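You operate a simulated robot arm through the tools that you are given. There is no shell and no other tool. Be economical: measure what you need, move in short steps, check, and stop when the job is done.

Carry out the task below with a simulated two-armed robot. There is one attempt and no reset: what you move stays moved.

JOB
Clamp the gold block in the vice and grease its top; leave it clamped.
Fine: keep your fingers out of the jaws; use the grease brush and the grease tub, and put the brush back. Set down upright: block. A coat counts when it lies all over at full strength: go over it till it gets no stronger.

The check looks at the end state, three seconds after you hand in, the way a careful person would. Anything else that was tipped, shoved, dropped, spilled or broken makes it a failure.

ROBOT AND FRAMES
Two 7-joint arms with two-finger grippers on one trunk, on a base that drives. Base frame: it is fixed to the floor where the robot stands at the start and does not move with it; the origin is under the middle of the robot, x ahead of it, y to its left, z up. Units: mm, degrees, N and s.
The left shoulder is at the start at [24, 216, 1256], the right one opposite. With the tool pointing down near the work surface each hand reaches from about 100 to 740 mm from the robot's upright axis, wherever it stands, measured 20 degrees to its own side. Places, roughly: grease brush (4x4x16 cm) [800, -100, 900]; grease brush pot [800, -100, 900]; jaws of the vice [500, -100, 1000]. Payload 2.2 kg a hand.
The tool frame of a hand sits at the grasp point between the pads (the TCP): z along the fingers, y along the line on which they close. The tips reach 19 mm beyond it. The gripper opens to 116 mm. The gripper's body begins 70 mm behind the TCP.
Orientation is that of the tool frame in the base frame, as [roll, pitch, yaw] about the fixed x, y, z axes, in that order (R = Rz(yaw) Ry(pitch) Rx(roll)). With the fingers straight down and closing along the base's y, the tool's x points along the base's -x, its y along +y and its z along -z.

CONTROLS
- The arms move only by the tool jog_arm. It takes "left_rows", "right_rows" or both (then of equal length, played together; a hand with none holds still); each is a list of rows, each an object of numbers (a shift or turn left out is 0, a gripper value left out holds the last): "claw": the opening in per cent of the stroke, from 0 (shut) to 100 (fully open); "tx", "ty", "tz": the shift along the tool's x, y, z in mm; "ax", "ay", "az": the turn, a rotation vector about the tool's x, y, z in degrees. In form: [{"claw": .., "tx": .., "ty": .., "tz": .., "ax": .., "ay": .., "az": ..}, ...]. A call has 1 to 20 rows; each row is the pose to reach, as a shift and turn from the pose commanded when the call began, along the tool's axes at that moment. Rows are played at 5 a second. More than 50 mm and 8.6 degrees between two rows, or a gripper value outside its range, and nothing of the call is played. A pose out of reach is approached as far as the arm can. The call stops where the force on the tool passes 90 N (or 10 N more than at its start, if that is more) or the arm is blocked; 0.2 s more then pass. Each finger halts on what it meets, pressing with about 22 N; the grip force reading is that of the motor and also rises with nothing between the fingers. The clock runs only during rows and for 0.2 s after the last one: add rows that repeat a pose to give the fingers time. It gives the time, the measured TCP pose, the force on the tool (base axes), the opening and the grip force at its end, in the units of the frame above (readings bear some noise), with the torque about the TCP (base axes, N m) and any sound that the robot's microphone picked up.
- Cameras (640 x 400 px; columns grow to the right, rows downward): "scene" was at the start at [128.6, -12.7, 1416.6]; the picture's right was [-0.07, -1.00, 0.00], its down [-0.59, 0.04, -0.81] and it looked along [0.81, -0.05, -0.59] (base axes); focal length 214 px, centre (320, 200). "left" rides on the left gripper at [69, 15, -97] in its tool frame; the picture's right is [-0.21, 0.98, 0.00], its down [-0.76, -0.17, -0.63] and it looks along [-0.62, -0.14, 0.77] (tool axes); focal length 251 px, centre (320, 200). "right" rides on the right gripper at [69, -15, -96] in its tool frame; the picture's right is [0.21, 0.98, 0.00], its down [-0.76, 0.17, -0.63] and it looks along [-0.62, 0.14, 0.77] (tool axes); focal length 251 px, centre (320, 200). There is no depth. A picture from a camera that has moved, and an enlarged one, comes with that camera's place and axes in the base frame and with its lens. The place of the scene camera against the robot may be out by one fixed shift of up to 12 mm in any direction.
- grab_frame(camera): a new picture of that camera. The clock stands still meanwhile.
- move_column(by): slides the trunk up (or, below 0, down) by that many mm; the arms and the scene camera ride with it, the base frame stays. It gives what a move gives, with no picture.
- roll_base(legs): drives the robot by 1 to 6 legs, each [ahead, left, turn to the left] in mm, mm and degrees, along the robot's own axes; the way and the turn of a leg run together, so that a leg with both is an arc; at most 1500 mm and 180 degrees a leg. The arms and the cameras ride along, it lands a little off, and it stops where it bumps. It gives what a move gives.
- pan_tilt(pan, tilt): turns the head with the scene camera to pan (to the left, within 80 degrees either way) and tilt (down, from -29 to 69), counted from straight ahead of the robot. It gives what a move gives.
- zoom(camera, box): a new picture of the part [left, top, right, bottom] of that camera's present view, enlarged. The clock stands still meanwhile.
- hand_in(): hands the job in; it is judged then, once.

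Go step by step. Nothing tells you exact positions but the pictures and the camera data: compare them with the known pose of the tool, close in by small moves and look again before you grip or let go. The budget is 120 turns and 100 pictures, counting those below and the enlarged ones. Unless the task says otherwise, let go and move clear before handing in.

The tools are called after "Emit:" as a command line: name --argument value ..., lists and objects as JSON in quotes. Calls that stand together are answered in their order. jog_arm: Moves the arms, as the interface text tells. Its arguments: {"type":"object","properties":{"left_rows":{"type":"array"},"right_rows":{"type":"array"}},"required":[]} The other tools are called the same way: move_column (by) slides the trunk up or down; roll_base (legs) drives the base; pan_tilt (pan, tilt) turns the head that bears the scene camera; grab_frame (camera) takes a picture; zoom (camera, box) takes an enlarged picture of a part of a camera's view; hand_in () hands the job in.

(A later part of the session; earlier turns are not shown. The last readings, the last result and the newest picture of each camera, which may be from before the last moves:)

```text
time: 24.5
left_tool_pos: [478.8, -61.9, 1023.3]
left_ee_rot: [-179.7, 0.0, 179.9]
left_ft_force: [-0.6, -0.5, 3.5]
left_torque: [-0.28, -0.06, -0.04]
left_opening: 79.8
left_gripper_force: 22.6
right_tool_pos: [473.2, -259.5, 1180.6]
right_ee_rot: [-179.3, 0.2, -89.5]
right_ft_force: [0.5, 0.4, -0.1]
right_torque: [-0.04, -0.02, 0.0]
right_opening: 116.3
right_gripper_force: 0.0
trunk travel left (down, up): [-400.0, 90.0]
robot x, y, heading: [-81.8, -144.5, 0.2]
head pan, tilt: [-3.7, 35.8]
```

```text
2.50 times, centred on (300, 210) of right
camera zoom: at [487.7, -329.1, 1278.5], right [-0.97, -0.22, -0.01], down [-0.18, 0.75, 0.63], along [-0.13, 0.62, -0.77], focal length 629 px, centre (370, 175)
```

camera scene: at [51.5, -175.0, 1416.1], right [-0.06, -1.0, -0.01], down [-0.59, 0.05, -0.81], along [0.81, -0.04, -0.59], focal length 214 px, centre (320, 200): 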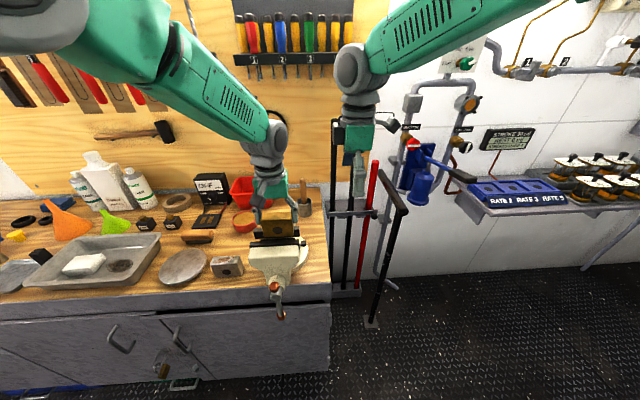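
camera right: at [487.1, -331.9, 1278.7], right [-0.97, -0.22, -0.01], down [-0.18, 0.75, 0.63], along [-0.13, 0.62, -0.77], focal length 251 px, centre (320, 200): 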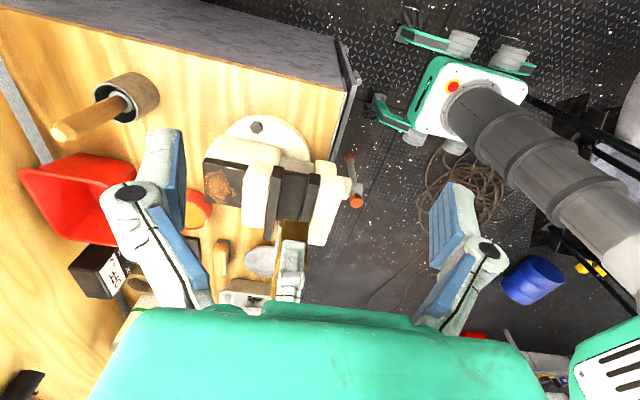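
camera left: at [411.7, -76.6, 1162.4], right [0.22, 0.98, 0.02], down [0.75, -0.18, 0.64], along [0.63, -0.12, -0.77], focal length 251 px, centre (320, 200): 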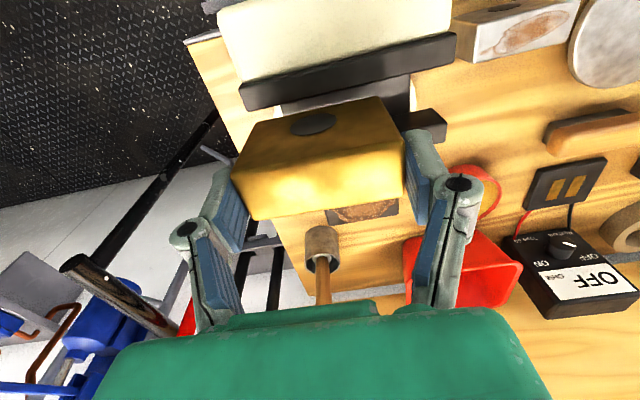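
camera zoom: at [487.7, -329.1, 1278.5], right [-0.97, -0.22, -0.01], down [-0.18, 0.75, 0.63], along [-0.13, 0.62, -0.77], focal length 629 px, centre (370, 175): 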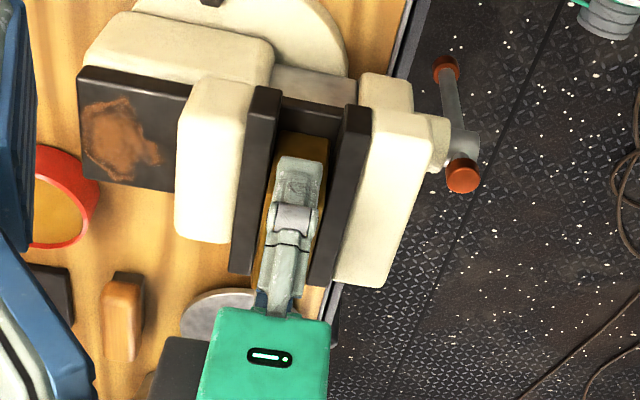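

Emit:
jog_arm --left_rows '[{"claw": 80}, {"claw": 100}, {"claw": 100}]'

Emit:
jog_arm --left_rows '[{"tz": -15}, {"tz": -40}, {"tz": -70}, {"tz": -110}, {"tz": -150}, {"tz": -150}]'

Emit:
zoom --camera "right" --box '[230, 130, 370, 290]'

Emit:
grab_frame --camera "left"

```text
time: 25.3
left_tool_pos: [480.8, -61.8, 1023.1]
left_ee_rot: [-179.6, 0.0, 179.9]
left_ft_force: [-0.1, -0.6, 0.7]
left_torque: [0.02, 0.0, 0.0]
left_opening: 116.0
left_gripper_force: 0.1
right_tool_pos: [474.2, -259.4, 1180.8]
right_ee_rot: [-179.4, 0.3, -89.4]
right_ft_force: [-0.3, 0.4, 0.3]
right_torque: [-0.02, 0.0, 0.04]
right_opening: 116.3
right_gripper_force: 0.0
trunk travel left (down, up): [-400.0, 90.0]
robot x, y, heading: [-79.2, -144.1, 0.1]
head pan, tilt: [-3.7, 35.8]
```

```text
time: 26.7
left_tool_pos: [481.6, -60.4, 1171.7]
left_ee_rot: [-179.7, 0.0, 179.9]
left_ft_force: [0.5, 0.6, -0.5]
left_torque: [-0.02, -0.03, 0.02]
left_opening: 116.2
left_gripper_force: 0.1
right_tool_pos: [474.5, -259.0, 1180.4]
right_ee_rot: [-179.4, 0.2, -89.5]
right_ft_force: [-0.2, -0.4, -0.9]
right_torque: [0.0, 0.04, 0.01]
right_opening: 115.7
right_gripper_force: 0.1
trunk travel left (down, up): [-400.0, 90.0]
robot x, y, heading: [-79.5, -141.9, 0.1]
head pan, tilt: [-3.7, 35.8]
```

```text
2.50 times, centred on (300, 210) of right
camera zoom: at [488.6, -329.1, 1277.9], right [-0.97, -0.22, -0.01], down [-0.18, 0.75, 0.63], along [-0.13, 0.62, -0.77], focal length 629 px, centre (370, 175)
```

zoom: 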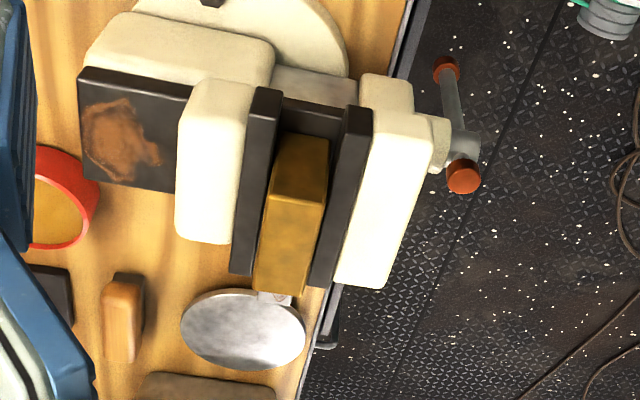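

```text
60 pictures are left
camera left: at [412.3, -44.5, 1268.2], right [0.22, 0.98, -0.01], down [0.76, -0.16, 0.63], along [0.62, -0.14, -0.77], focal length 251 px, centre (320, 200)
```

left: 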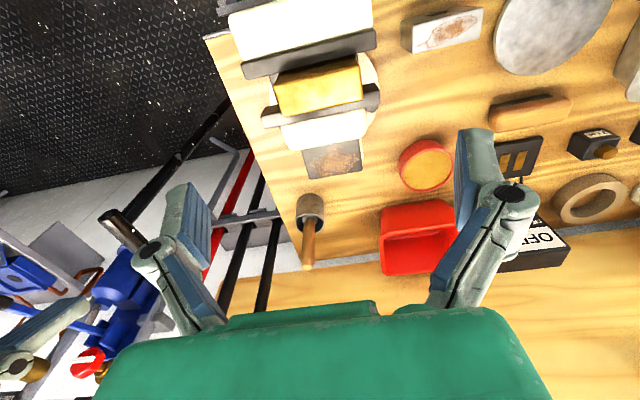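

The block stands in the gap. By triangulation the screw axis is near (365, −62, 900), with the bar hanging from about z 930 to 780. I'll turn the closed right hand to point forward and use it as a peg to push the bar round. The left hand moves clear.

Emit:
jog_arm --right_rows '[{"claw": 0, "ty": 30}, {"ty": 60, "ax": 8}, {"ty": 90, "ax": 16}, {"ty": 120, "ax": 24}, {"ty": 150, "ax": 32}, {"ty": 174, "ax": 40, "tz": 30}, {"ty": 174, "ax": 48, "tz": 70}, {"ty": 174, "ax": 56, "tz": 110}, {"ty": 174, "ax": 64, "tz": 150}, {"ty": 174, "ax": 72, "tz": 190}, {"ty": 174, "ax": 80, "tz": 230}, {"ty": 174, "ax": 85, "tz": 260}, {"ty": 174, "ax": 90, "tz": 290}, {"ty": 174, "ax": 90, "tz": 290}]' --left_rows '[{"tz": 0}, {"ty": 10}, {"ty": 30}, {"ty": 50}, {"ty": 70}, {"ty": 90}, {"ty": 110}, {"ty": 130}, {"ty": 150}, {"ty": 150}, {"ty": 150}, {"ty": 150}, {"ty": 150}, {"ty": 150}]'

Emit:
grab_frame --camera "right"

Emit:
grab_frame --camera "scene"

```text
time: 29.7
left_tool_pos: [480.1, 90.7, 1171.3]
left_ee_rot: [-179.6, 0.1, 180.0]
left_ft_force: [-0.2, -0.3, 0.6]
left_torque: [-0.02, -0.04, -0.02]
left_opening: 115.8
left_gripper_force: 0.1
right_tool_pos: [362.4, -256.4, 881.8]
right_ee_rot: [-89.3, 0.0, -89.4]
right_ft_force: [-0.4, -0.3, 0.1]
right_torque: [0.01, 0.0, -0.01]
right_opening: 0.2
right_gripper_force: 22.2
right hand out of reach, approached as far as the arm can: row 7, 8, 11, 12, 13, 14
trunk travel left (down, up): [-400.0, 90.0]
robot x, y, heading: [-78.6, -141.9, 0.1]
head pan, tilt: [-3.7, 35.8]
```

```text
59 pictures are left
camera right: at [265.9, -326.1, 896.1], right [0.01, -0.21, -0.98], down [-0.64, 0.75, -0.17], along [0.77, 0.63, -0.13], focal length 251 px, centre (320, 200)
```

right: 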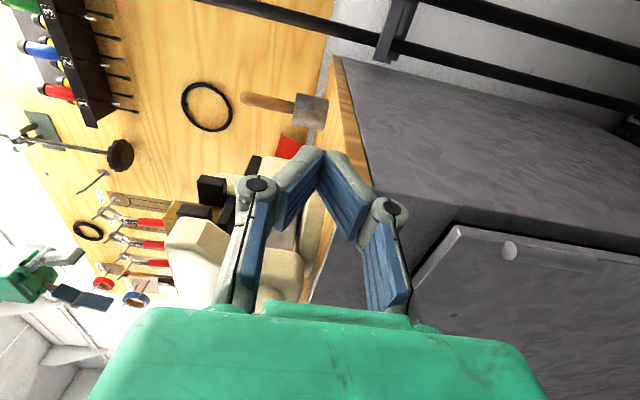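

```text
58 pictures are left
camera scene: at [49.0, -151.4, 1416.7], right [-0.06, -1.0, 0.0], down [-0.59, 0.03, -0.81], along [0.81, -0.05, -0.59], focal length 214 px, centre (320, 200)
```

scene: 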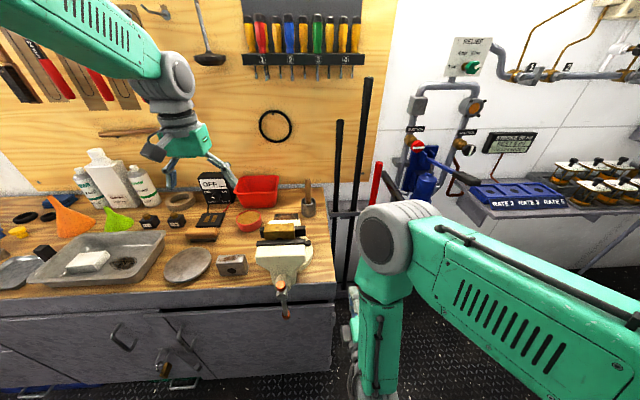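

The horizontal hand is too close to the body, so I'll back the base 130 mm to give it room.

Emit:
roll_base --legs '[[-130, 0, 0]]'

Emit:
jog_arm --right_rows '[{"tz": 0}, {}, {}, {}, {}, {}, {}, {}]'

Emit:
grab_frame --camera "right"

Emit:
zoom --camera "scene" --box '[200, 150, 400, 350]'

```text
time: 31.0
left_tool_pos: [350.9, 87.8, 1171.1]
left_ee_rot: [-179.7, 0.0, 179.8]
left_ft_force: [-1.1, -0.9, -0.5]
left_torque: [0.03, 0.01, -0.03]
left_opening: 115.9
left_gripper_force: 0.1
right_tool_pos: [232.4, -258.3, 880.6]
right_ee_rot: [-89.5, 0.2, -89.6]
right_ft_force: [-0.7, -0.6, 0.3]
right_torque: [0.0, 0.04, 0.0]
right_opening: 0.2
right_gripper_force: 22.2
trunk travel left (down, up): [-400.0, 90.0]
robot x, y, heading: [-210.4, -142.3, 0.3]
head pan, tilt: [-3.7, 35.8]
```

```text
time: 32.8
left_tool_pos: [346.9, 88.3, 1174.0]
left_ee_rot: [-179.5, 0.3, 179.8]
left_ft_force: [-0.7, -0.2, 0.1]
left_torque: [0.0, -0.02, -0.01]
left_opening: 115.9
left_gripper_force: 0.1
right_tool_pos: [228.2, -258.6, 881.5]
right_ee_rot: [-89.3, 0.1, -89.7]
right_ft_force: [0.4, -0.4, 0.2]
right_torque: [0.02, -0.01, 0.01]
right_opening: 0.0
right_gripper_force: 22.0
trunk travel left (down, up): [-400.0, 90.0]
robot x, y, heading: [-211.5, -144.1, -0.1]
head pan, tilt: [-3.7, 35.8]
```

```text
57 pictures are left
camera right: at [131.8, -328.5, 897.2], right [0.01, -0.21, -0.98], down [-0.64, 0.75, -0.17], along [0.77, 0.62, -0.13], focal length 251 px, centre (320, 200)
```

right: 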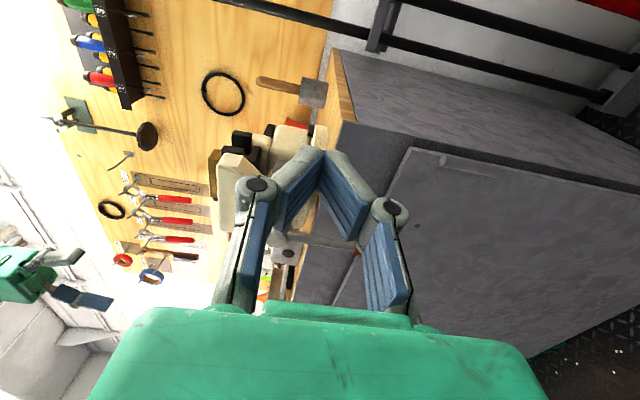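

```text
2.00 times, centred on (300, 250) of scene
camera zoom: at [-81.5, -155.0, 1416.6], right [-0.06, -1.0, 0.0], down [-0.59, 0.04, -0.81], along [0.81, -0.05, -0.59], focal length 429 px, centre (360, 100)
```

zoom: 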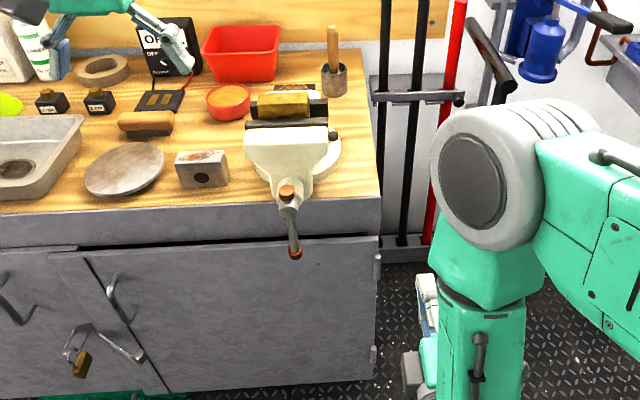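

Emit:
jog_arm --right_rows '[{"tx": -20, "ty": 10, "tz": 20}, {"tx": -50, "ty": 25, "tz": 40}, {"tx": -80, "ty": 40, "tz": 60}, {"tx": -110, "ty": 55, "tz": 70}, {"tx": -135, "ty": 61, "tz": 85}, {"tx": -135, "ty": 61, "tz": 85}, {"tx": -135, "ty": 61, "tz": 85}, {"tx": -135, "ty": 61, "tz": 85}]'

Emit:
zoom --camera "scene" --box '[240, 190, 340, 300]'

Emit:
zoom --camera "right" --box '[200, 60, 440, 300]'

```text
time: 34.6
left_tool_pos: [346.0, 88.1, 1173.2]
left_ee_rot: [-179.6, 0.3, 179.8]
left_ft_force: [0.6, -0.4, -0.1]
left_torque: [-0.01, -0.04, 0.02]
left_opening: 116.1
left_gripper_force: 0.1
right_tool_pos: [316.6, -138.7, 830.9]
right_ee_rot: [-89.6, 0.3, -89.9]
right_ft_force: [-0.2, 0.4, -0.4]
right_torque: [-0.01, 0.01, 0.01]
right_opening: 0.0
right_gripper_force: 22.0
right hand out of reach, approached as far as the arm can: row 5, 6, 7, 8
trunk travel left (down, up): [-400.0, 90.0]
robot x, y, heading: [-212.4, -145.3, -0.0]
head pan, tilt: [-3.7, 35.8]
```

```text
3.64 times, centred on (290, 245) of scene
camera zoom: at [-81.1, -154.3, 1416.6], right [-0.06, -1.0, 0.0], down [-0.59, 0.04, -0.81], along [0.81, -0.05, -0.59], focal length 780 px, centre (429, 36)
```

zoom: 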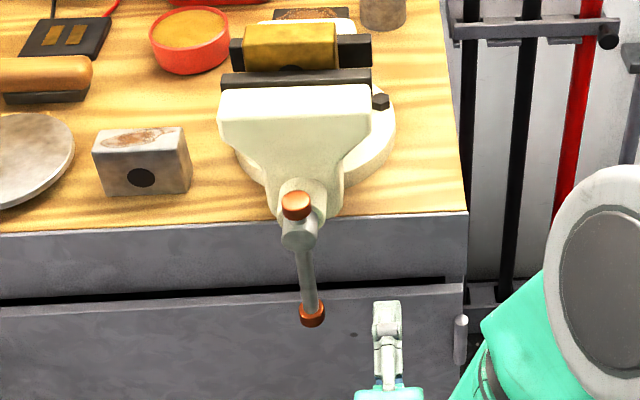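

```text
1.67 times, centred on (320, 180) of right
camera zoom: at [219.8, -208.6, 846.8], right [0.01, -0.21, -0.98], down [-0.63, 0.76, -0.17], along [0.77, 0.62, -0.13], focal length 419 px, centre (320, 233)
```

zoom: 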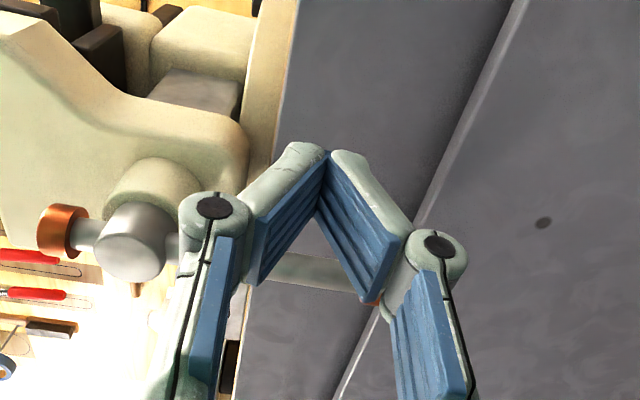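

The horizontal reach at this height is limited, so I'll lower the trunk 200 mm and bring the hand back up alongside the bar.

Emit:
move_column --by -200

Emit:
jog_arm --right_rows '[{"ty": -40}, {"ty": -80}, {"ty": -120}, {"ty": -160}, {"ty": -180}, {"ty": -180, "tx": -10}, {"ty": -180, "tx": -10}, {"ty": -180, "tx": -10}]'

Emit:
zoom --camera "right" --box '[200, 60, 440, 300]'

```text
time: 36.7
left_tool_pos: [346.0, 87.7, 973.8]
left_ee_rot: [-179.6, 0.2, 179.7]
left_ft_force: [-0.4, -0.4, 0.8]
left_torque: [0.01, -0.02, -0.02]
left_opening: 116.0
left_gripper_force: 0.0
right_tool_pos: [316.3, -137.8, 631.8]
right_ee_rot: [-89.4, 0.0, -89.9]
right_ft_force: [0.5, 0.4, 0.5]
right_torque: [0.0, 0.0, 0.0]
right_opening: 0.2
right_gripper_force: 22.0
trunk travel left (down, up): [-200.0, 290.0]
robot x, y, heading: [-209.2, -145.1, 0.1]
head pan, tilt: [-3.7, 35.8]
```

```text
time: 38.5
left_tool_pos: [346.8, 87.6, 973.3]
left_ee_rot: [-179.6, 0.4, 179.8]
left_ft_force: [0.2, -0.6, 1.0]
left_torque: [-0.02, 0.0, -0.01]
left_opening: 116.0
left_gripper_force: 0.0
right_tool_pos: [315.9, -128.5, 812.1]
right_ee_rot: [-89.6, 0.1, -89.9]
right_ft_force: [0.6, -0.3, 0.1]
right_torque: [-0.02, 0.01, 0.02]
right_opening: 0.2
right_gripper_force: 22.0
trunk travel left (down, up): [-200.0, 290.0]
robot x, y, heading: [-208.5, -143.8, 0.3]
head pan, tilt: [-3.7, 35.8]
```

```text
1.67 times, centred on (320, 180) of right
camera zoom: at [218.5, -199.4, 827.5], right [0.01, -0.21, -0.98], down [-0.63, 0.76, -0.17], along [0.77, 0.62, -0.13], focal length 419 px, centre (320, 233)
```

zoom: 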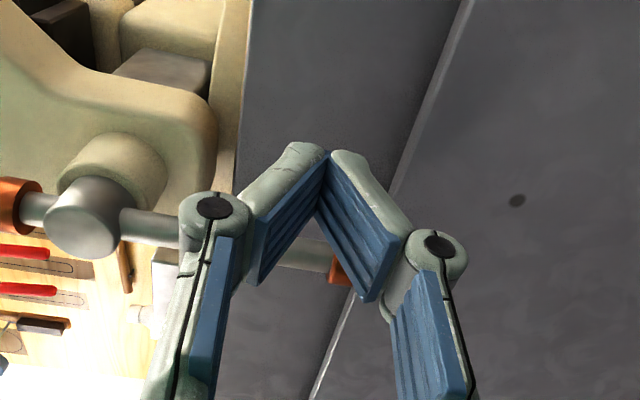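

Emit:
jog_arm --right_rows '[{"tz": 12}, {"tz": 24}, {"tz": 36}, {"tz": 47}, {"tz": 47}, {"tz": 47}, {"tz": 47}, {"tz": 47}]'

Emit:
zoom --camera "scene" --box '[200, 100, 380, 290]'

Emit:
zoom --camera "right" --box '[200, 60, 440, 300]'

```text
time: 40.3
left_tool_pos: [347.5, 89.0, 974.0]
left_ee_rot: [-179.7, 0.4, 179.8]
left_ft_force: [0.2, -0.7, -0.5]
left_torque: [0.03, -0.04, 0.0]
left_opening: 116.0
left_gripper_force: 0.1
right_tool_pos: [362.6, -128.7, 811.7]
right_ee_rot: [-89.6, 0.2, -89.9]
right_ft_force: [-0.3, -1.1, 1.5]
right_torque: [-0.03, -0.02, 0.03]
right_opening: 0.0
right_gripper_force: 22.5
trunk travel left (down, up): [-200.0, 290.0]
robot x, y, heading: [-210.6, -142.4, 0.1]
head pan, tilt: [-3.7, 35.8]
```

```text
2.11 times, centred on (290, 195) of scene
camera zoom: at [-81.8, -154.6, 1216.5], right [-0.06, -1.0, 0.0], down [-0.59, 0.04, -0.81], along [0.81, -0.05, -0.59], focal length 452 px, centre (383, 210)
```

zoom: 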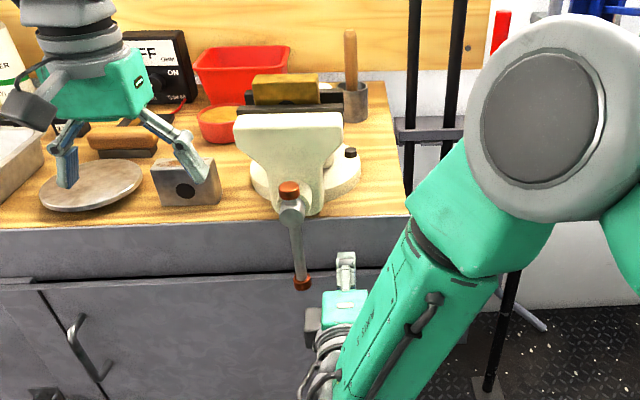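

```text
1.67 times, centred on (320, 180) of right
camera zoom: at [265.8, -198.6, 827.5], right [0.01, -0.21, -0.98], down [-0.63, 0.76, -0.17], along [0.77, 0.62, -0.13], focal length 419 px, centre (320, 233)
```

zoom: 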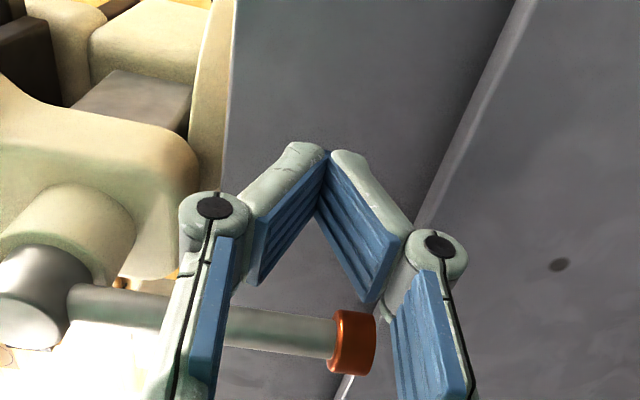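

Emit:
jog_arm --right_rows '[{"tx": -15, "ty": -7}, {"tx": -30, "ty": -7}, {"tx": -46, "ty": -7}, {"tx": -54, "ty": -6.5}, {"tx": -61.5, "ty": -6}, {"tx": -69, "ty": -6.5}, {"tx": -76, "ty": -7.5}, {"tx": -83.5, "ty": -9}, {"tx": -90.5, "ty": -12}, {"tx": -97.5, "ty": -15}, {"tx": -104, "ty": -18.5}, {"tx": -104, "ty": -18.5}]'

Emit:
zoom --camera "scene" --box '[200, 100, 380, 290]'

```text
time: 42.9
left_tool_pos: [347.4, 87.4, 974.0]
left_ee_rot: [-179.7, 0.3, 179.8]
left_ft_force: [0.1, 0.3, -0.1]
left_torque: [0.02, 0.03, -0.03]
left_opening: 116.1
left_gripper_force: 0.1
right_tool_pos: [362.2, -25.6, 829.4]
right_ee_rot: [-89.6, 0.1, -89.9]
right_ft_force: [-1.5, -9.3, -4.0]
right_torque: [0.06, -0.03, -0.05]
right_opening: 0.1
right_gripper_force: 28.1
trunk travel left (down, up): [-200.0, 290.0]
robot x, y, heading: [-212.3, -149.2, -0.1]
head pan, tilt: [-3.7, 35.8]
```

```text
2.11 times, centred on (290, 195) of scene
camera zoom: at [-81.6, -156.9, 1216.5], right [-0.06, -1.0, 0.0], down [-0.59, 0.04, -0.81], along [0.81, -0.05, -0.59], focal length 452 px, centre (383, 210)
```

zoom: 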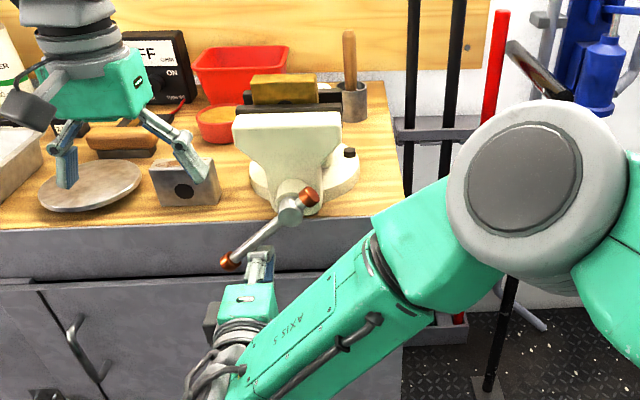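

The handle turns with light force. I'll move the left hand further away and continue the arc.

Emit:
jog_arm --left_rows '[{"ty": 25, "tz": -15}, {"ty": 50, "tz": -30}, {"ty": 75, "tz": -45}, {"ty": 100, "tz": -60}, {"ty": 100, "tz": -60}, {"ty": 100, "tz": -60}, {"ty": 100, "tz": -60}, {"ty": 100, "tz": -60}, {"ty": 100, "tz": -60}, {"ty": 100, "tz": -60}]' --right_rows '[{"tx": -14.1, "ty": -6.4}, {"tx": -24.9, "ty": -17.2}, {"tx": -33.7, "ty": -29.8}, {"tx": -40.2, "ty": -43.7}, {"tx": -44.2, "ty": -58.5}, {"tx": -45.5, "ty": -73.8}, {"tx": -44.2, "ty": -89.1}, {"tx": -40.2, "ty": -103.9}, {"tx": -33.7, "ty": -117.8}, {"tx": -33.7, "ty": -117.8}]'

Emit:
zoom --camera "scene" --box '[200, 100, 380, 290]'

```text
time: 45.1
left_tool_pos: [349.2, 190.4, 1030.9]
left_ee_rot: [-179.5, 0.1, 179.8]
left_ft_force: [0.2, 0.4, 0.4]
left_torque: [0.05, 0.01, 0.04]
left_opening: 116.0
left_gripper_force: 0.0
right_tool_pos: [359.6, 13.6, 940.3]
right_ee_rot: [-90.6, -0.2, -89.4]
right_ft_force: [-8.7, 17.1, -48.8]
right_torque: [0.29, 0.26, 0.01]
right_opening: 0.0
right_gripper_force: 28.3
trunk travel left (down, up): [-200.0, 290.0]
robot x, y, heading: [-212.3, -145.1, 0.3]
head pan, tilt: [-3.7, 35.8]
```

```text
2.11 times, centred on (290, 195) of scene
camera zoom: at [-76.2, -145.8, 1215.2], right [-0.06, -1.0, 0.01], down [-0.59, 0.03, -0.81], along [0.8, -0.06, -0.59], focal length 452 px, centre (383, 210)
```

zoom: 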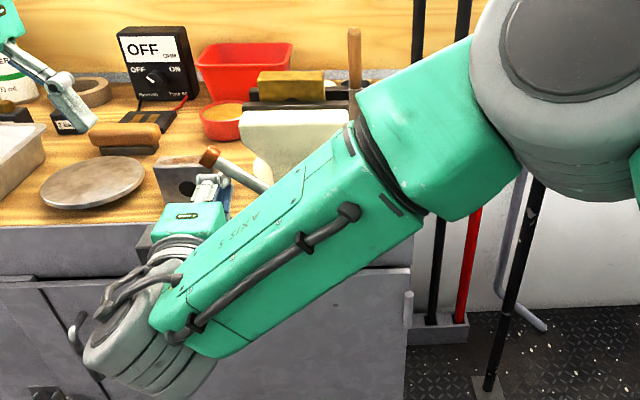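

Emit:
zoom --camera "scene" --box '[260, 120, 310, 160]'

Emit:
grab_frame --camera "right"

```text
10.00 times, centred on (285, 140) of scene
camera zoom: at [-76.2, -145.8, 1215.2], right [-0.06, -1.0, 0.01], down [-0.59, 0.03, -0.81], along [0.8, -0.06, -0.59], focal length 2145 px, centre (670, 800)
```

zoom: 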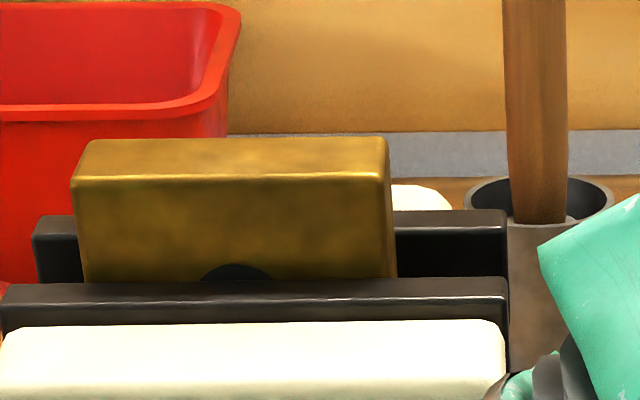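

```text
47 pictures are left
camera right: at [264.1, -55.9, 957.3], right [-0.01, -0.22, -0.98], down [-0.64, 0.75, -0.16], along [0.76, 0.63, -0.15], focal length 251 px, centre (320, 200)
```

right: 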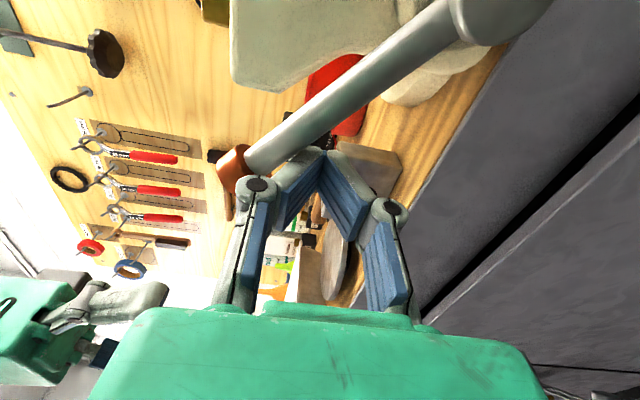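

A resistance of about 50 N has built up, so it may already be clamped. I'll bring the left hand camera over the vice to check the gap.

Emit:
jog_arm --left_rows '[{"tz": -40}, {"tz": -80, "ty": -20}, {"tz": -100, "ty": -60, "tx": -20}, {"tz": -100, "ty": -100, "tx": -50}, {"tz": -100, "ty": -140, "tx": -80}, {"tz": -100, "ty": -180, "tx": -110}, {"tz": -100, "ty": -220, "tx": -120}, {"tz": -100, "ty": -220, "tx": -120}, {"tz": -100, "ty": -220, "tx": -120}]'

Emit:
zoom --camera "left" --box '[210, 10, 410, 180]'

```text
time: 47.1
left_tool_pos: [435.9, -18.6, 1126.9]
left_ee_rot: [-179.3, 0.0, 179.8]
left_ft_force: [0.7, -0.3, 0.1]
left_torque: [0.0, 0.0, -0.01]
left_opening: 116.0
left_gripper_force: 0.1
left hand out of reach, approached as far as the arm can: row 6, 7, 8, 9
right_tool_pos: [360.1, 15.5, 942.3]
right_ee_rot: [-90.5, -0.3, -89.2]
right_ft_force: [-6.7, 26.3, -44.4]
right_torque: [0.09, 0.27, 0.13]
right_opening: 0.0
right_gripper_force: 28.6
trunk travel left (down, up): [-200.0, 290.0]
robot x, y, heading: [-211.6, -144.1, -0.1]
head pan, tilt: [-3.7, 35.8]
```

```text
2.35 times, centred on (310, 95) of left
camera zoom: at [367.7, -2.8, 1224.3], right [0.22, 0.98, -0.01], down [0.75, -0.16, 0.64], along [0.62, -0.15, -0.77], focal length 592 px, centre (344, 447)
```

zoom: 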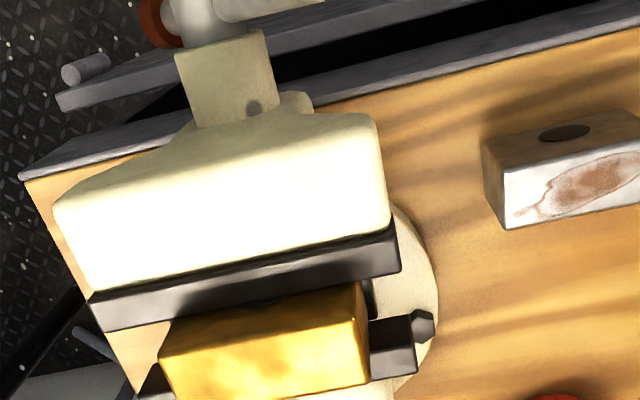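

Emit:
zoom --camera "left" --box '[230, 110, 360, 200]'

```text
4.44 times, centred on (295, 155) of left
camera zoom: at [367.7, -2.8, 1224.3], right [0.22, 0.98, -0.01], down [0.75, -0.16, 0.64], along [0.62, -0.15, -0.77], focal length 1118 px, centre (431, 400)
```

zoom: 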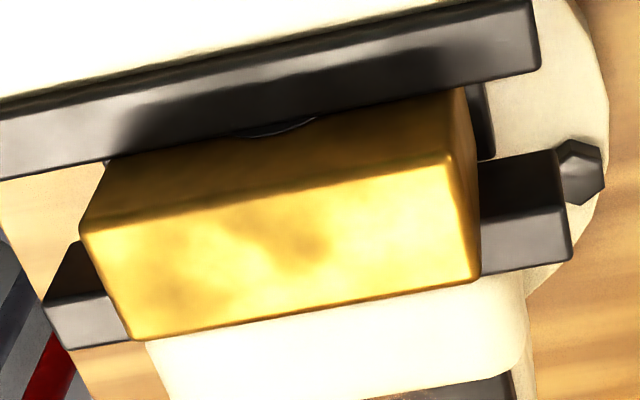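

The jaws may still have a millimetre or two to go, so I'll push the handle further and watch the force.

Emit:
jog_arm --right_rows '[{"tx": 4.1, "ty": -6.5}, {"tx": 8.8, "ty": -12.6}, {"tx": 14, "ty": -18.2}, {"tx": 19.6, "ty": -23.4}, {"tx": 19.6, "ty": -23.4}]'

Emit:
zoom --camera "left" --box '[230, 110, 360, 200]'

Emit:
zoom --camera "scene" --box '[230, 120, 330, 230]'

```text
time: 47.9
left_tool_pos: [420.8, -36.6, 1144.6]
left_ee_rot: [179.6, 1.2, 179.7]
left_ft_force: [-2.8, 1.1, 0.9]
left_torque: [-0.02, -0.16, -0.02]
left_opening: 116.2
left_gripper_force: 0.1
right_tool_pos: [343.5, -4.6, 963.8]
right_ee_rot: [-90.3, 0.5, -88.2]
right_ft_force: [1.5, 0.0, 1.9]
right_torque: [0.01, 0.17, 0.04]
right_opening: 0.0
right_gripper_force: 28.5
trunk travel left (down, up): [-200.0, 290.0]
robot x, y, heading: [-209.2, -146.2, 0.0]
head pan, tilt: [-3.7, 35.8]
stopped in row 3 (right hand): the force on the tool passed its limit at 93 N (the readings are from after the stop); the commanded pose is now the measured one
```

```text
4.44 times, centred on (295, 155) of left
camera zoom: at [349.3, -21.8, 1240.1], right [0.22, 0.98, 0.01], down [0.74, -0.17, 0.65], along [0.63, -0.13, -0.76], focal length 1118 px, centre (431, 400)
```

zoom: 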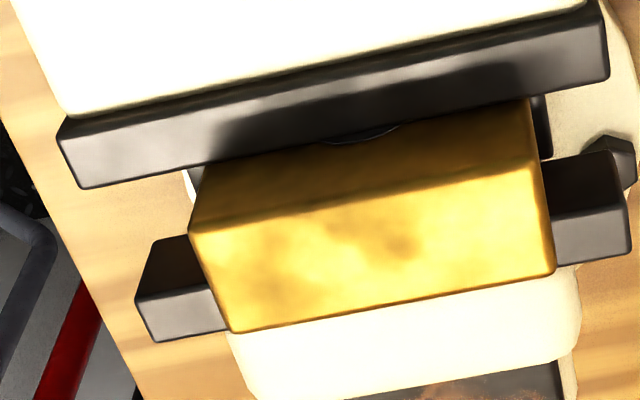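

```text
3.64 times, centred on (280, 175) of scene
camera zoom: at [-84.9, -145.5, 1217.9], right [-0.06, -1.0, 0.01], down [-0.58, 0.03, -0.81], along [0.81, -0.06, -0.58], focal length 780 px, centre (466, 291)
```

zoom: 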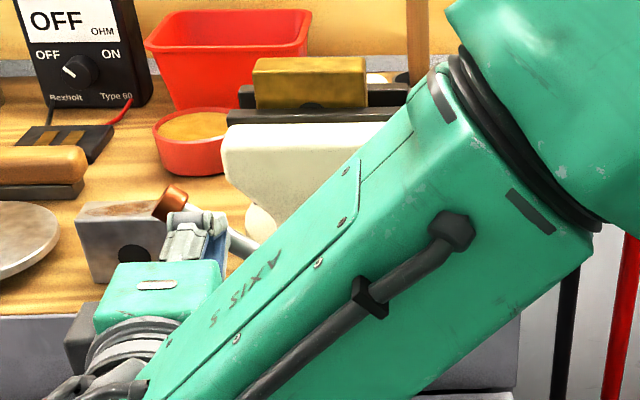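

The force hit 93 N and the handle stopped, so the block looks clamped. I'll check where the peg and bar ended up.

Emit:
jog_arm --right_rows '[{}, {}, {}, {}, {}, {}]'

Emit:
grab_frame --camera "right"

Emit:
zoom --camera "left" --box '[200, 0, 400, 200]'

```text
time: 49.2
left_tool_pos: [426.2, -31.5, 1137.3]
left_ee_rot: [179.8, 0.8, 179.9]
left_ft_force: [0.4, -0.6, 0.0]
left_torque: [0.01, -0.01, 0.01]
left_opening: 116.2
left_gripper_force: 0.0
right_tool_pos: [343.2, 1.4, 955.3]
right_ee_rot: [-91.2, 0.1, -87.8]
right_ft_force: [-19.7, 5.0, -4.3]
right_torque: [-0.01, 0.2, 0.2]
right_opening: 0.1
right_gripper_force: 28.7
trunk travel left (down, up): [-200.0, 290.0]
robot x, y, heading: [-213.8, -144.8, 0.1]
head pan, tilt: [-3.7, 35.8]
```

```text
42 pictures are left
camera right: at [250.2, -71.9, 972.3], right [-0.01, -0.21, -0.98], down [-0.66, 0.73, -0.15], along [0.75, 0.65, -0.15], focal length 251 px, centre (320, 200)
```

right: 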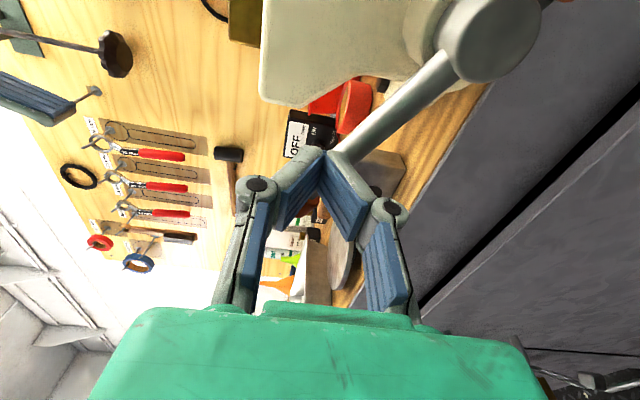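

```text
2.00 times, centred on (300, 100) of left
camera zoom: at [356.3, -16.0, 1233.3], right [0.22, 0.98, 0.01], down [0.75, -0.17, 0.64], along [0.63, -0.14, -0.77], focal length 503 px, centre (360, 400)
```

zoom: 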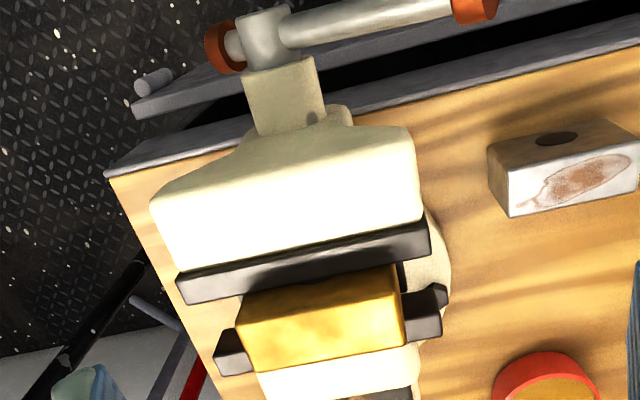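

The bar holds its place at about 120° and the block sits between both jaws. I'll retract the right hand from the handle and turn it upright again.

Emit:
jog_arm --right_rows '[{"tz": -25}, {"tz": -50}, {"tz": -75}, {"tz": -95, "tx": 10}, {"tz": -100, "tx": 40}, {"tz": -100, "tx": 75}, {"tz": -100, "tx": 110}, {"tz": -100, "tx": 150}, {"tz": -100, "tx": 190}, {"tz": -100, "tx": 230}]'

Emit:
grab_frame --camera "scene"

```text
time: 51.2
left_tool_pos: [426.2, -34.4, 1140.9]
left_ee_rot: [179.8, 1.0, 179.9]
left_ft_force: [-0.2, -0.8, 0.4]
left_torque: [0.02, -0.02, -0.04]
left_opening: 115.7
left_gripper_force: 0.1
right_tool_pos: [243.8, -196.1, 903.8]
right_ee_rot: [-99.4, 2.8, -91.5]
right_ft_force: [-0.8, -0.7, -0.3]
right_torque: [-0.03, 0.0, -0.01]
right_opening: 0.0
right_gripper_force: 28.1
trunk travel left (down, up): [-200.0, 290.0]
robot x, y, heading: [-210.3, -145.6, 0.3]
head pan, tilt: [-3.7, 35.8]
stopped in row 9 (right hand): the arm was blocked; the commanded pose is now the measured one
```

```text
40 pictures are left
camera scene: at [-82.6, -156.2, 1216.7], right [-0.06, -1.0, 0.0], down [-0.59, 0.04, -0.81], along [0.81, -0.05, -0.59], focal length 214 px, centre (320, 200)
```

scene: 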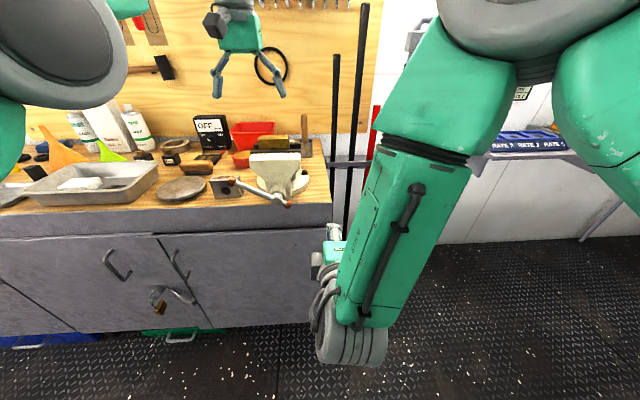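

Emit:
jog_arm --right_rows '[{"ty": -25, "tz": 10, "ax": -5}, {"ty": -50, "tz": 20, "ax": -12}, {"ty": -75, "tz": 30, "ax": -20}, {"ty": -100, "tz": 40, "ax": -28}, {"ty": -125, "tz": 50, "ax": -36}, {"ty": -150, "tz": 60, "ax": -44}, {"ty": -170, "tz": 60, "ax": -52, "tx": 20}, {"ty": -190, "tz": 60, "ax": -60, "tx": 50}, {"ty": -210, "tz": 60, "ax": -68, "tx": 80}, {"ty": -220, "tz": 60, "ax": -76, "tx": 110}, {"ty": -220, "tz": 60, "ax": -80, "tx": 140}, {"ty": -220, "tz": 60, "ax": -80, "tx": 160}]'

Emit:
move_column --by 200

```text
time: 53.8
left_tool_pos: [424.8, -36.0, 1141.1]
left_ee_rot: [179.6, 1.0, 179.9]
left_ft_force: [-0.8, -0.3, -1.1]
left_torque: [-0.01, -0.03, 0.01]
left_opening: 115.9
left_gripper_force: 0.0
right_tool_pos: [334.8, -364.7, 1105.5]
right_ee_rot: [-179.2, 2.6, -90.9]
right_ft_force: [0.2, 0.6, 0.8]
right_torque: [0.0, -0.02, 0.02]
right_opening: 0.1
right_gripper_force: 28.4
trunk travel left (down, up): [-200.0, 290.0]
robot x, y, heading: [-206.8, -144.3, 0.1]
head pan, tilt: [-3.7, 35.8]
```

```text
time: 56.0
left_tool_pos: [428.0, -35.1, 1339.8]
left_ee_rot: [179.6, 0.8, 180.0]
left_ft_force: [-0.9, 0.1, 0.3]
left_torque: [-0.01, 0.01, 0.01]
left_opening: 115.7
left_gripper_force: 0.0
right_tool_pos: [336.0, -364.1, 1305.2]
right_ee_rot: [-179.2, 2.6, -91.0]
right_ft_force: [-0.1, -0.6, -0.5]
right_torque: [-0.01, 0.01, 0.03]
right_opening: 0.1
right_gripper_force: 28.7
trunk travel left (down, up): [-400.0, 90.0]
robot x, y, heading: [-212.1, -146.2, 0.1]
head pan, tilt: [-3.7, 35.8]
```

Emit:
jog_arm --right_rows '[{"ty": 40}, {"ty": 80}, {"ty": 120}, {"ty": 160}, {"ty": 200}, {"ty": 230, "tx": 20}, {"ty": 230, "tx": 40}]' --left_rows '[{"tx": 25, "ty": 8}, {"tx": 50, "ty": 16}, {"tx": 75, "ty": 24}, {"tx": 100, "ty": 32}, {"tx": 120, "ty": 40}, {"tx": 140, "ty": 45}, {"tx": 150, "ty": 50}]'

Emit:
roll_base --legs '[[300, 40, 0]]'

Emit:
pan_tilt --pan 8 --tilt 45

Emit:
grab_frame --camera "scene"

Emit:
grab_frame --camera "left"

```text
time: 57.6
left_tool_pos: [273.2, 12.3, 1337.7]
left_ee_rot: [179.6, 1.0, 179.8]
left_ft_force: [-0.6, -0.3, 0.4]
left_torque: [0.0, -0.02, 0.01]
left_opening: 116.3
left_gripper_force: 0.0
right_tool_pos: [103.3, -403.0, 1298.1]
right_ee_rot: [-179.1, 2.6, -91.1]
right_ft_force: [-0.3, -0.2, 1.1]
right_torque: [0.03, -0.01, -0.01]
right_opening: 0.2
right_gripper_force: 27.8
trunk travel left (down, up): [-400.0, 90.0]
robot x, y, heading: [-212.0, -140.0, 0.1]
head pan, tilt: [-3.7, 35.8]
```

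```text
time: 59.6
left_tool_pos: [572.6, 53.8, 1338.6]
left_ee_rot: [179.8, 0.9, 179.8]
left_ft_force: [-1.0, 1.0, -0.3]
left_torque: [-0.02, -0.03, 0.0]
left_opening: 115.9
left_gripper_force: 0.2
right_tool_pos: [402.4, -361.4, 1299.4]
right_ee_rot: [-179.0, 2.7, -91.0]
right_ft_force: [-0.2, 0.1, -0.4]
right_torque: [-0.03, -0.03, 0.0]
right_opening: 0.3
right_gripper_force: 28.3
trunk travel left (down, up): [-400.0, 90.0]
robot x, y, heading: [90.0, -104.5, 0.1]
head pan, tilt: [-3.7, 35.8]
```

```text
time: 60.4
left_tool_pos: [573.3, 55.9, 1338.2]
left_ee_rot: [179.7, 0.9, 179.7]
left_ft_force: [-0.8, 0.5, 0.0]
left_torque: [-0.02, 0.01, -0.03]
left_opening: 116.1
left_gripper_force: 0.1
right_tool_pos: [402.6, -358.9, 1299.6]
right_ee_rot: [-179.0, 2.5, -91.0]
right_ft_force: [0.3, 0.4, 0.1]
right_torque: [-0.02, 0.02, -0.04]
right_opening: 0.0
right_gripper_force: 28.7
trunk travel left (down, up): [-400.0, 90.0]
robot x, y, heading: [89.5, -106.2, 0.2]
head pan, tilt: [8.0, 45.0]
```

```text
39 pictures are left
camera scene: at [211.0, -101.0, 1403.1], right [0.14, -0.99, 0.0], down [-0.7, -0.1, -0.71], along [0.7, 0.1, -0.71], focal length 214 px, centre (320, 200)
```

scene: 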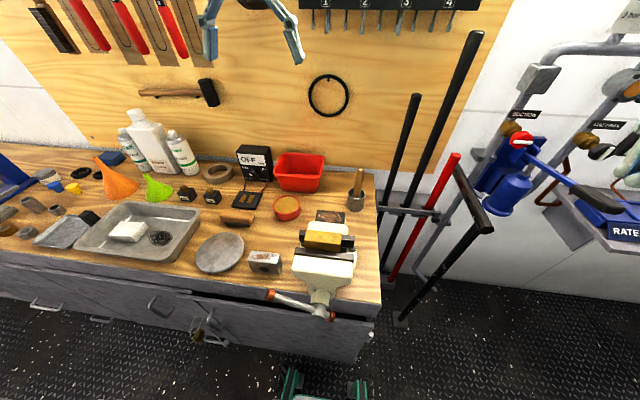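

```text
38 pictures are left
camera left: at [503.6, 71.0, 1433.4], right [0.22, 0.98, 0.01], down [0.75, -0.17, 0.64], along [0.63, -0.13, -0.77], focal length 251 px, centre (320, 200)
```

left: 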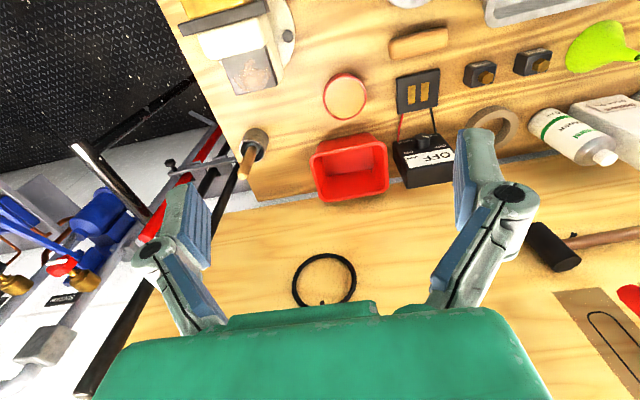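

The brush top is near (750, −140, 1008). I'll shift the base right by 130 mm so the left arm can comfortably reach brush, tub and vice.

Emit:
roll_base --legs '[[20, -130, 0]]'

Emit:
jog_arm --left_rows '[{}, {}, {}, {}, {}, {}]'

```text
time: 61.7
left_tool_pos: [595.9, -8.4, 1331.9]
left_ee_rot: [-177.8, 0.8, 180.0]
left_ft_force: [0.6, 1.9, 0.0]
left_torque: [-0.11, 0.03, 0.04]
left_opening: 116.0
left_gripper_force: 0.1
right_tool_pos: [424.8, -426.9, 1308.9]
right_ee_rot: [-179.2, 0.0, -90.9]
right_ft_force: [0.0, 0.0, 0.0]
right_torque: [0.0, 0.01, 0.04]
right_opening: 0.0
right_gripper_force: 28.2
trunk travel left (down, up): [-400.0, 90.0]
robot x, y, heading: [113.4, -220.3, -0.3]
head pan, tilt: [8.0, 45.0]
```

```text
time: 63.3
left_tool_pos: [587.3, -54.3, 1338.9]
left_ee_rot: [-179.4, 1.0, 179.8]
left_ft_force: [0.1, 0.8, -0.5]
left_torque: [-0.09, -0.04, -0.01]
left_opening: 116.2
left_gripper_force: 0.0
right_tool_pos: [415.9, -470.0, 1303.9]
right_ee_rot: [-178.8, 1.8, -90.8]
right_ft_force: [0.6, 0.9, 0.2]
right_torque: [-0.04, -0.02, -0.03]
right_opening: 0.0
right_gripper_force: 28.7
trunk travel left (down, up): [-400.0, 90.0]
robot x, y, heading: [111.2, -230.0, 0.1]
head pan, tilt: [8.0, 45.0]
stopped in row 6 (left hand): the arm was blocked; the commanded pose is now the measured one
```

Emit:
jog_arm --left_rows '[{"claw": 60, "tx": -15, "ty": -6, "tz": 30}, {"tx": -35, "ty": -12, "tz": 65}, {"tx": -55, "ty": -18, "tz": 100}, {"tx": -75, "ty": -24, "tz": 135}, {"tx": -95, "ty": -32, "tz": 165}, {"tx": -110, "ty": -40, "tz": 190}, {"tx": -110, "ty": -40, "tz": 190}, {"tx": -110, "ty": -40, "tz": 190}, {"tx": -110, "ty": -40, "tz": 190}]'

Emit:
grab_frame --camera "left"

Emit:
zoom --camera "scene" --box '[200, 80, 420, 300]'

```text
time: 65.5
left_tool_pos: [700.7, -64.3, 1152.1]
left_ee_rot: [-178.6, 1.2, -179.8]
left_ft_force: [-0.4, 0.2, -0.3]
left_torque: [-0.04, -0.02, 0.04]
left_opening: 69.7
left_gripper_force: 0.1
right_tool_pos: [416.5, -439.0, 1307.3]
right_ee_rot: [-178.8, 0.5, -90.9]
right_ft_force: [0.0, 0.2, -0.1]
right_torque: [-0.03, -0.01, 0.03]
right_opening: 0.1
right_gripper_force: 28.4
trunk travel left (down, up): [-400.0, 90.0]
robot x, y, heading: [112.3, -216.1, 0.3]
head pan, tilt: [8.0, 45.0]
stopped in row 9 (left hand): the arm was blocked; the commanded pose is now the measured one
```

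```text
37 pictures are left
camera left: at [630.7, -46.9, 1246.3], right [0.21, 0.98, -0.02], down [0.74, -0.15, 0.65], along [0.63, -0.15, -0.76], focal length 251 px, centre (320, 200)
```

left: 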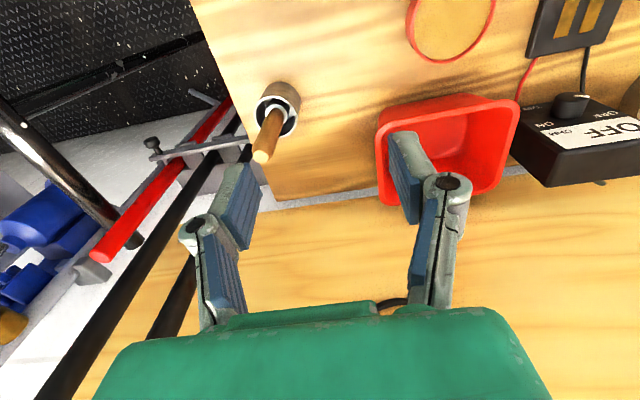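

```text
1.82 times, centred on (310, 190) of scene
camera zoom: at [233.7, -178.9, 1402.1], right [0.14, -0.99, 0.02], down [-0.7, -0.12, -0.7], along [0.7, 0.08, -0.71], focal length 390 px, centre (338, 218)
```

zoom: 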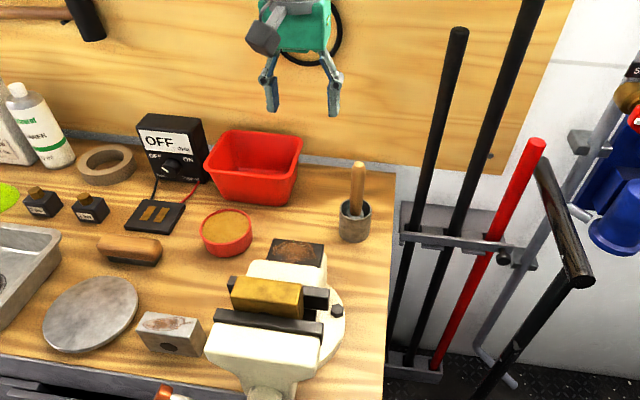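

The body is still rocking after the drive; I'll wait for it to settle before closing in.

Emit:
jog_arm --right_rows '[{}, {}, {}, {}, {}, {}, {}, {}, {}, {}, {}, {}]'

Emit:
jog_arm --right_rows '[{}, {}, {}, {}]'

Emit:
grab_frame --camera "left"

```text
time: 68.3
left_tool_pos: [698.4, -82.7, 1157.6]
left_ee_rot: [-179.8, 1.3, -179.9]
left_ft_force: [0.0, -0.3, -0.6]
left_torque: [0.07, -0.01, 0.0]
left_opening: 69.7
left_gripper_force: 0.1
right_tool_pos: [412.3, -459.2, 1304.1]
right_ee_rot: [-178.8, 1.9, -90.8]
right_ft_force: [0.0, -0.2, -0.5]
right_torque: [0.05, 0.0, 0.0]
right_opening: 0.0
right_gripper_force: 28.6
trunk travel left (down, up): [-400.0, 90.0]
robot x, y, heading: [113.3, -210.4, 0.3]
head pan, tilt: [8.0, 45.0]
stopped in row 12 (right hand): the arm was blocked; the commanded pose is now the measured one
```

```text
time: 69.5
left_tool_pos: [695.9, -125.4, 1160.3]
left_ee_rot: [178.7, 1.4, 179.8]
left_ft_force: [-0.3, -2.2, -0.2]
left_torque: [0.1, 0.0, -0.02]
left_opening: 69.6
left_gripper_force: 0.1
right_tool_pos: [408.8, -503.8, 1298.7]
right_ee_rot: [-178.5, 3.6, -91.1]
right_ft_force: [-1.3, 0.0, -0.1]
right_torque: [0.0, -0.03, -0.02]
right_opening: 0.0
right_gripper_force: 28.7
trunk travel left (down, up): [-400.0, 90.0]
robot x, y, heading: [109.6, -225.5, -0.1]
head pan, tilt: [8.0, 45.0]
stopped in row 4 (right hand): the arm was blocked; the commanded pose is now the measured one
```

```text
35 pictures are left
camera left: at [624.8, -111.8, 1255.6], right [0.22, 0.98, 0.03], down [0.74, -0.19, 0.65], along [0.64, -0.12, -0.76], focal length 251 px, centre (320, 200)
```

left: 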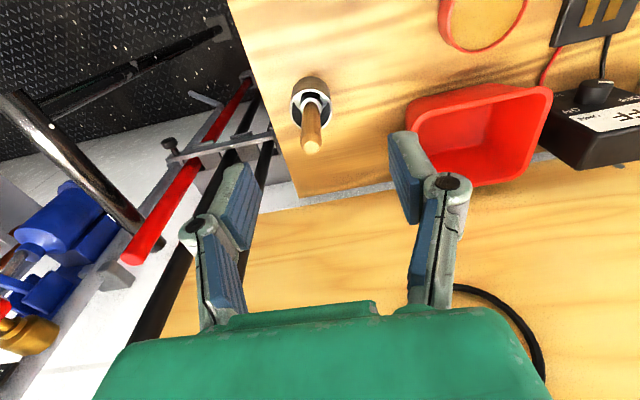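

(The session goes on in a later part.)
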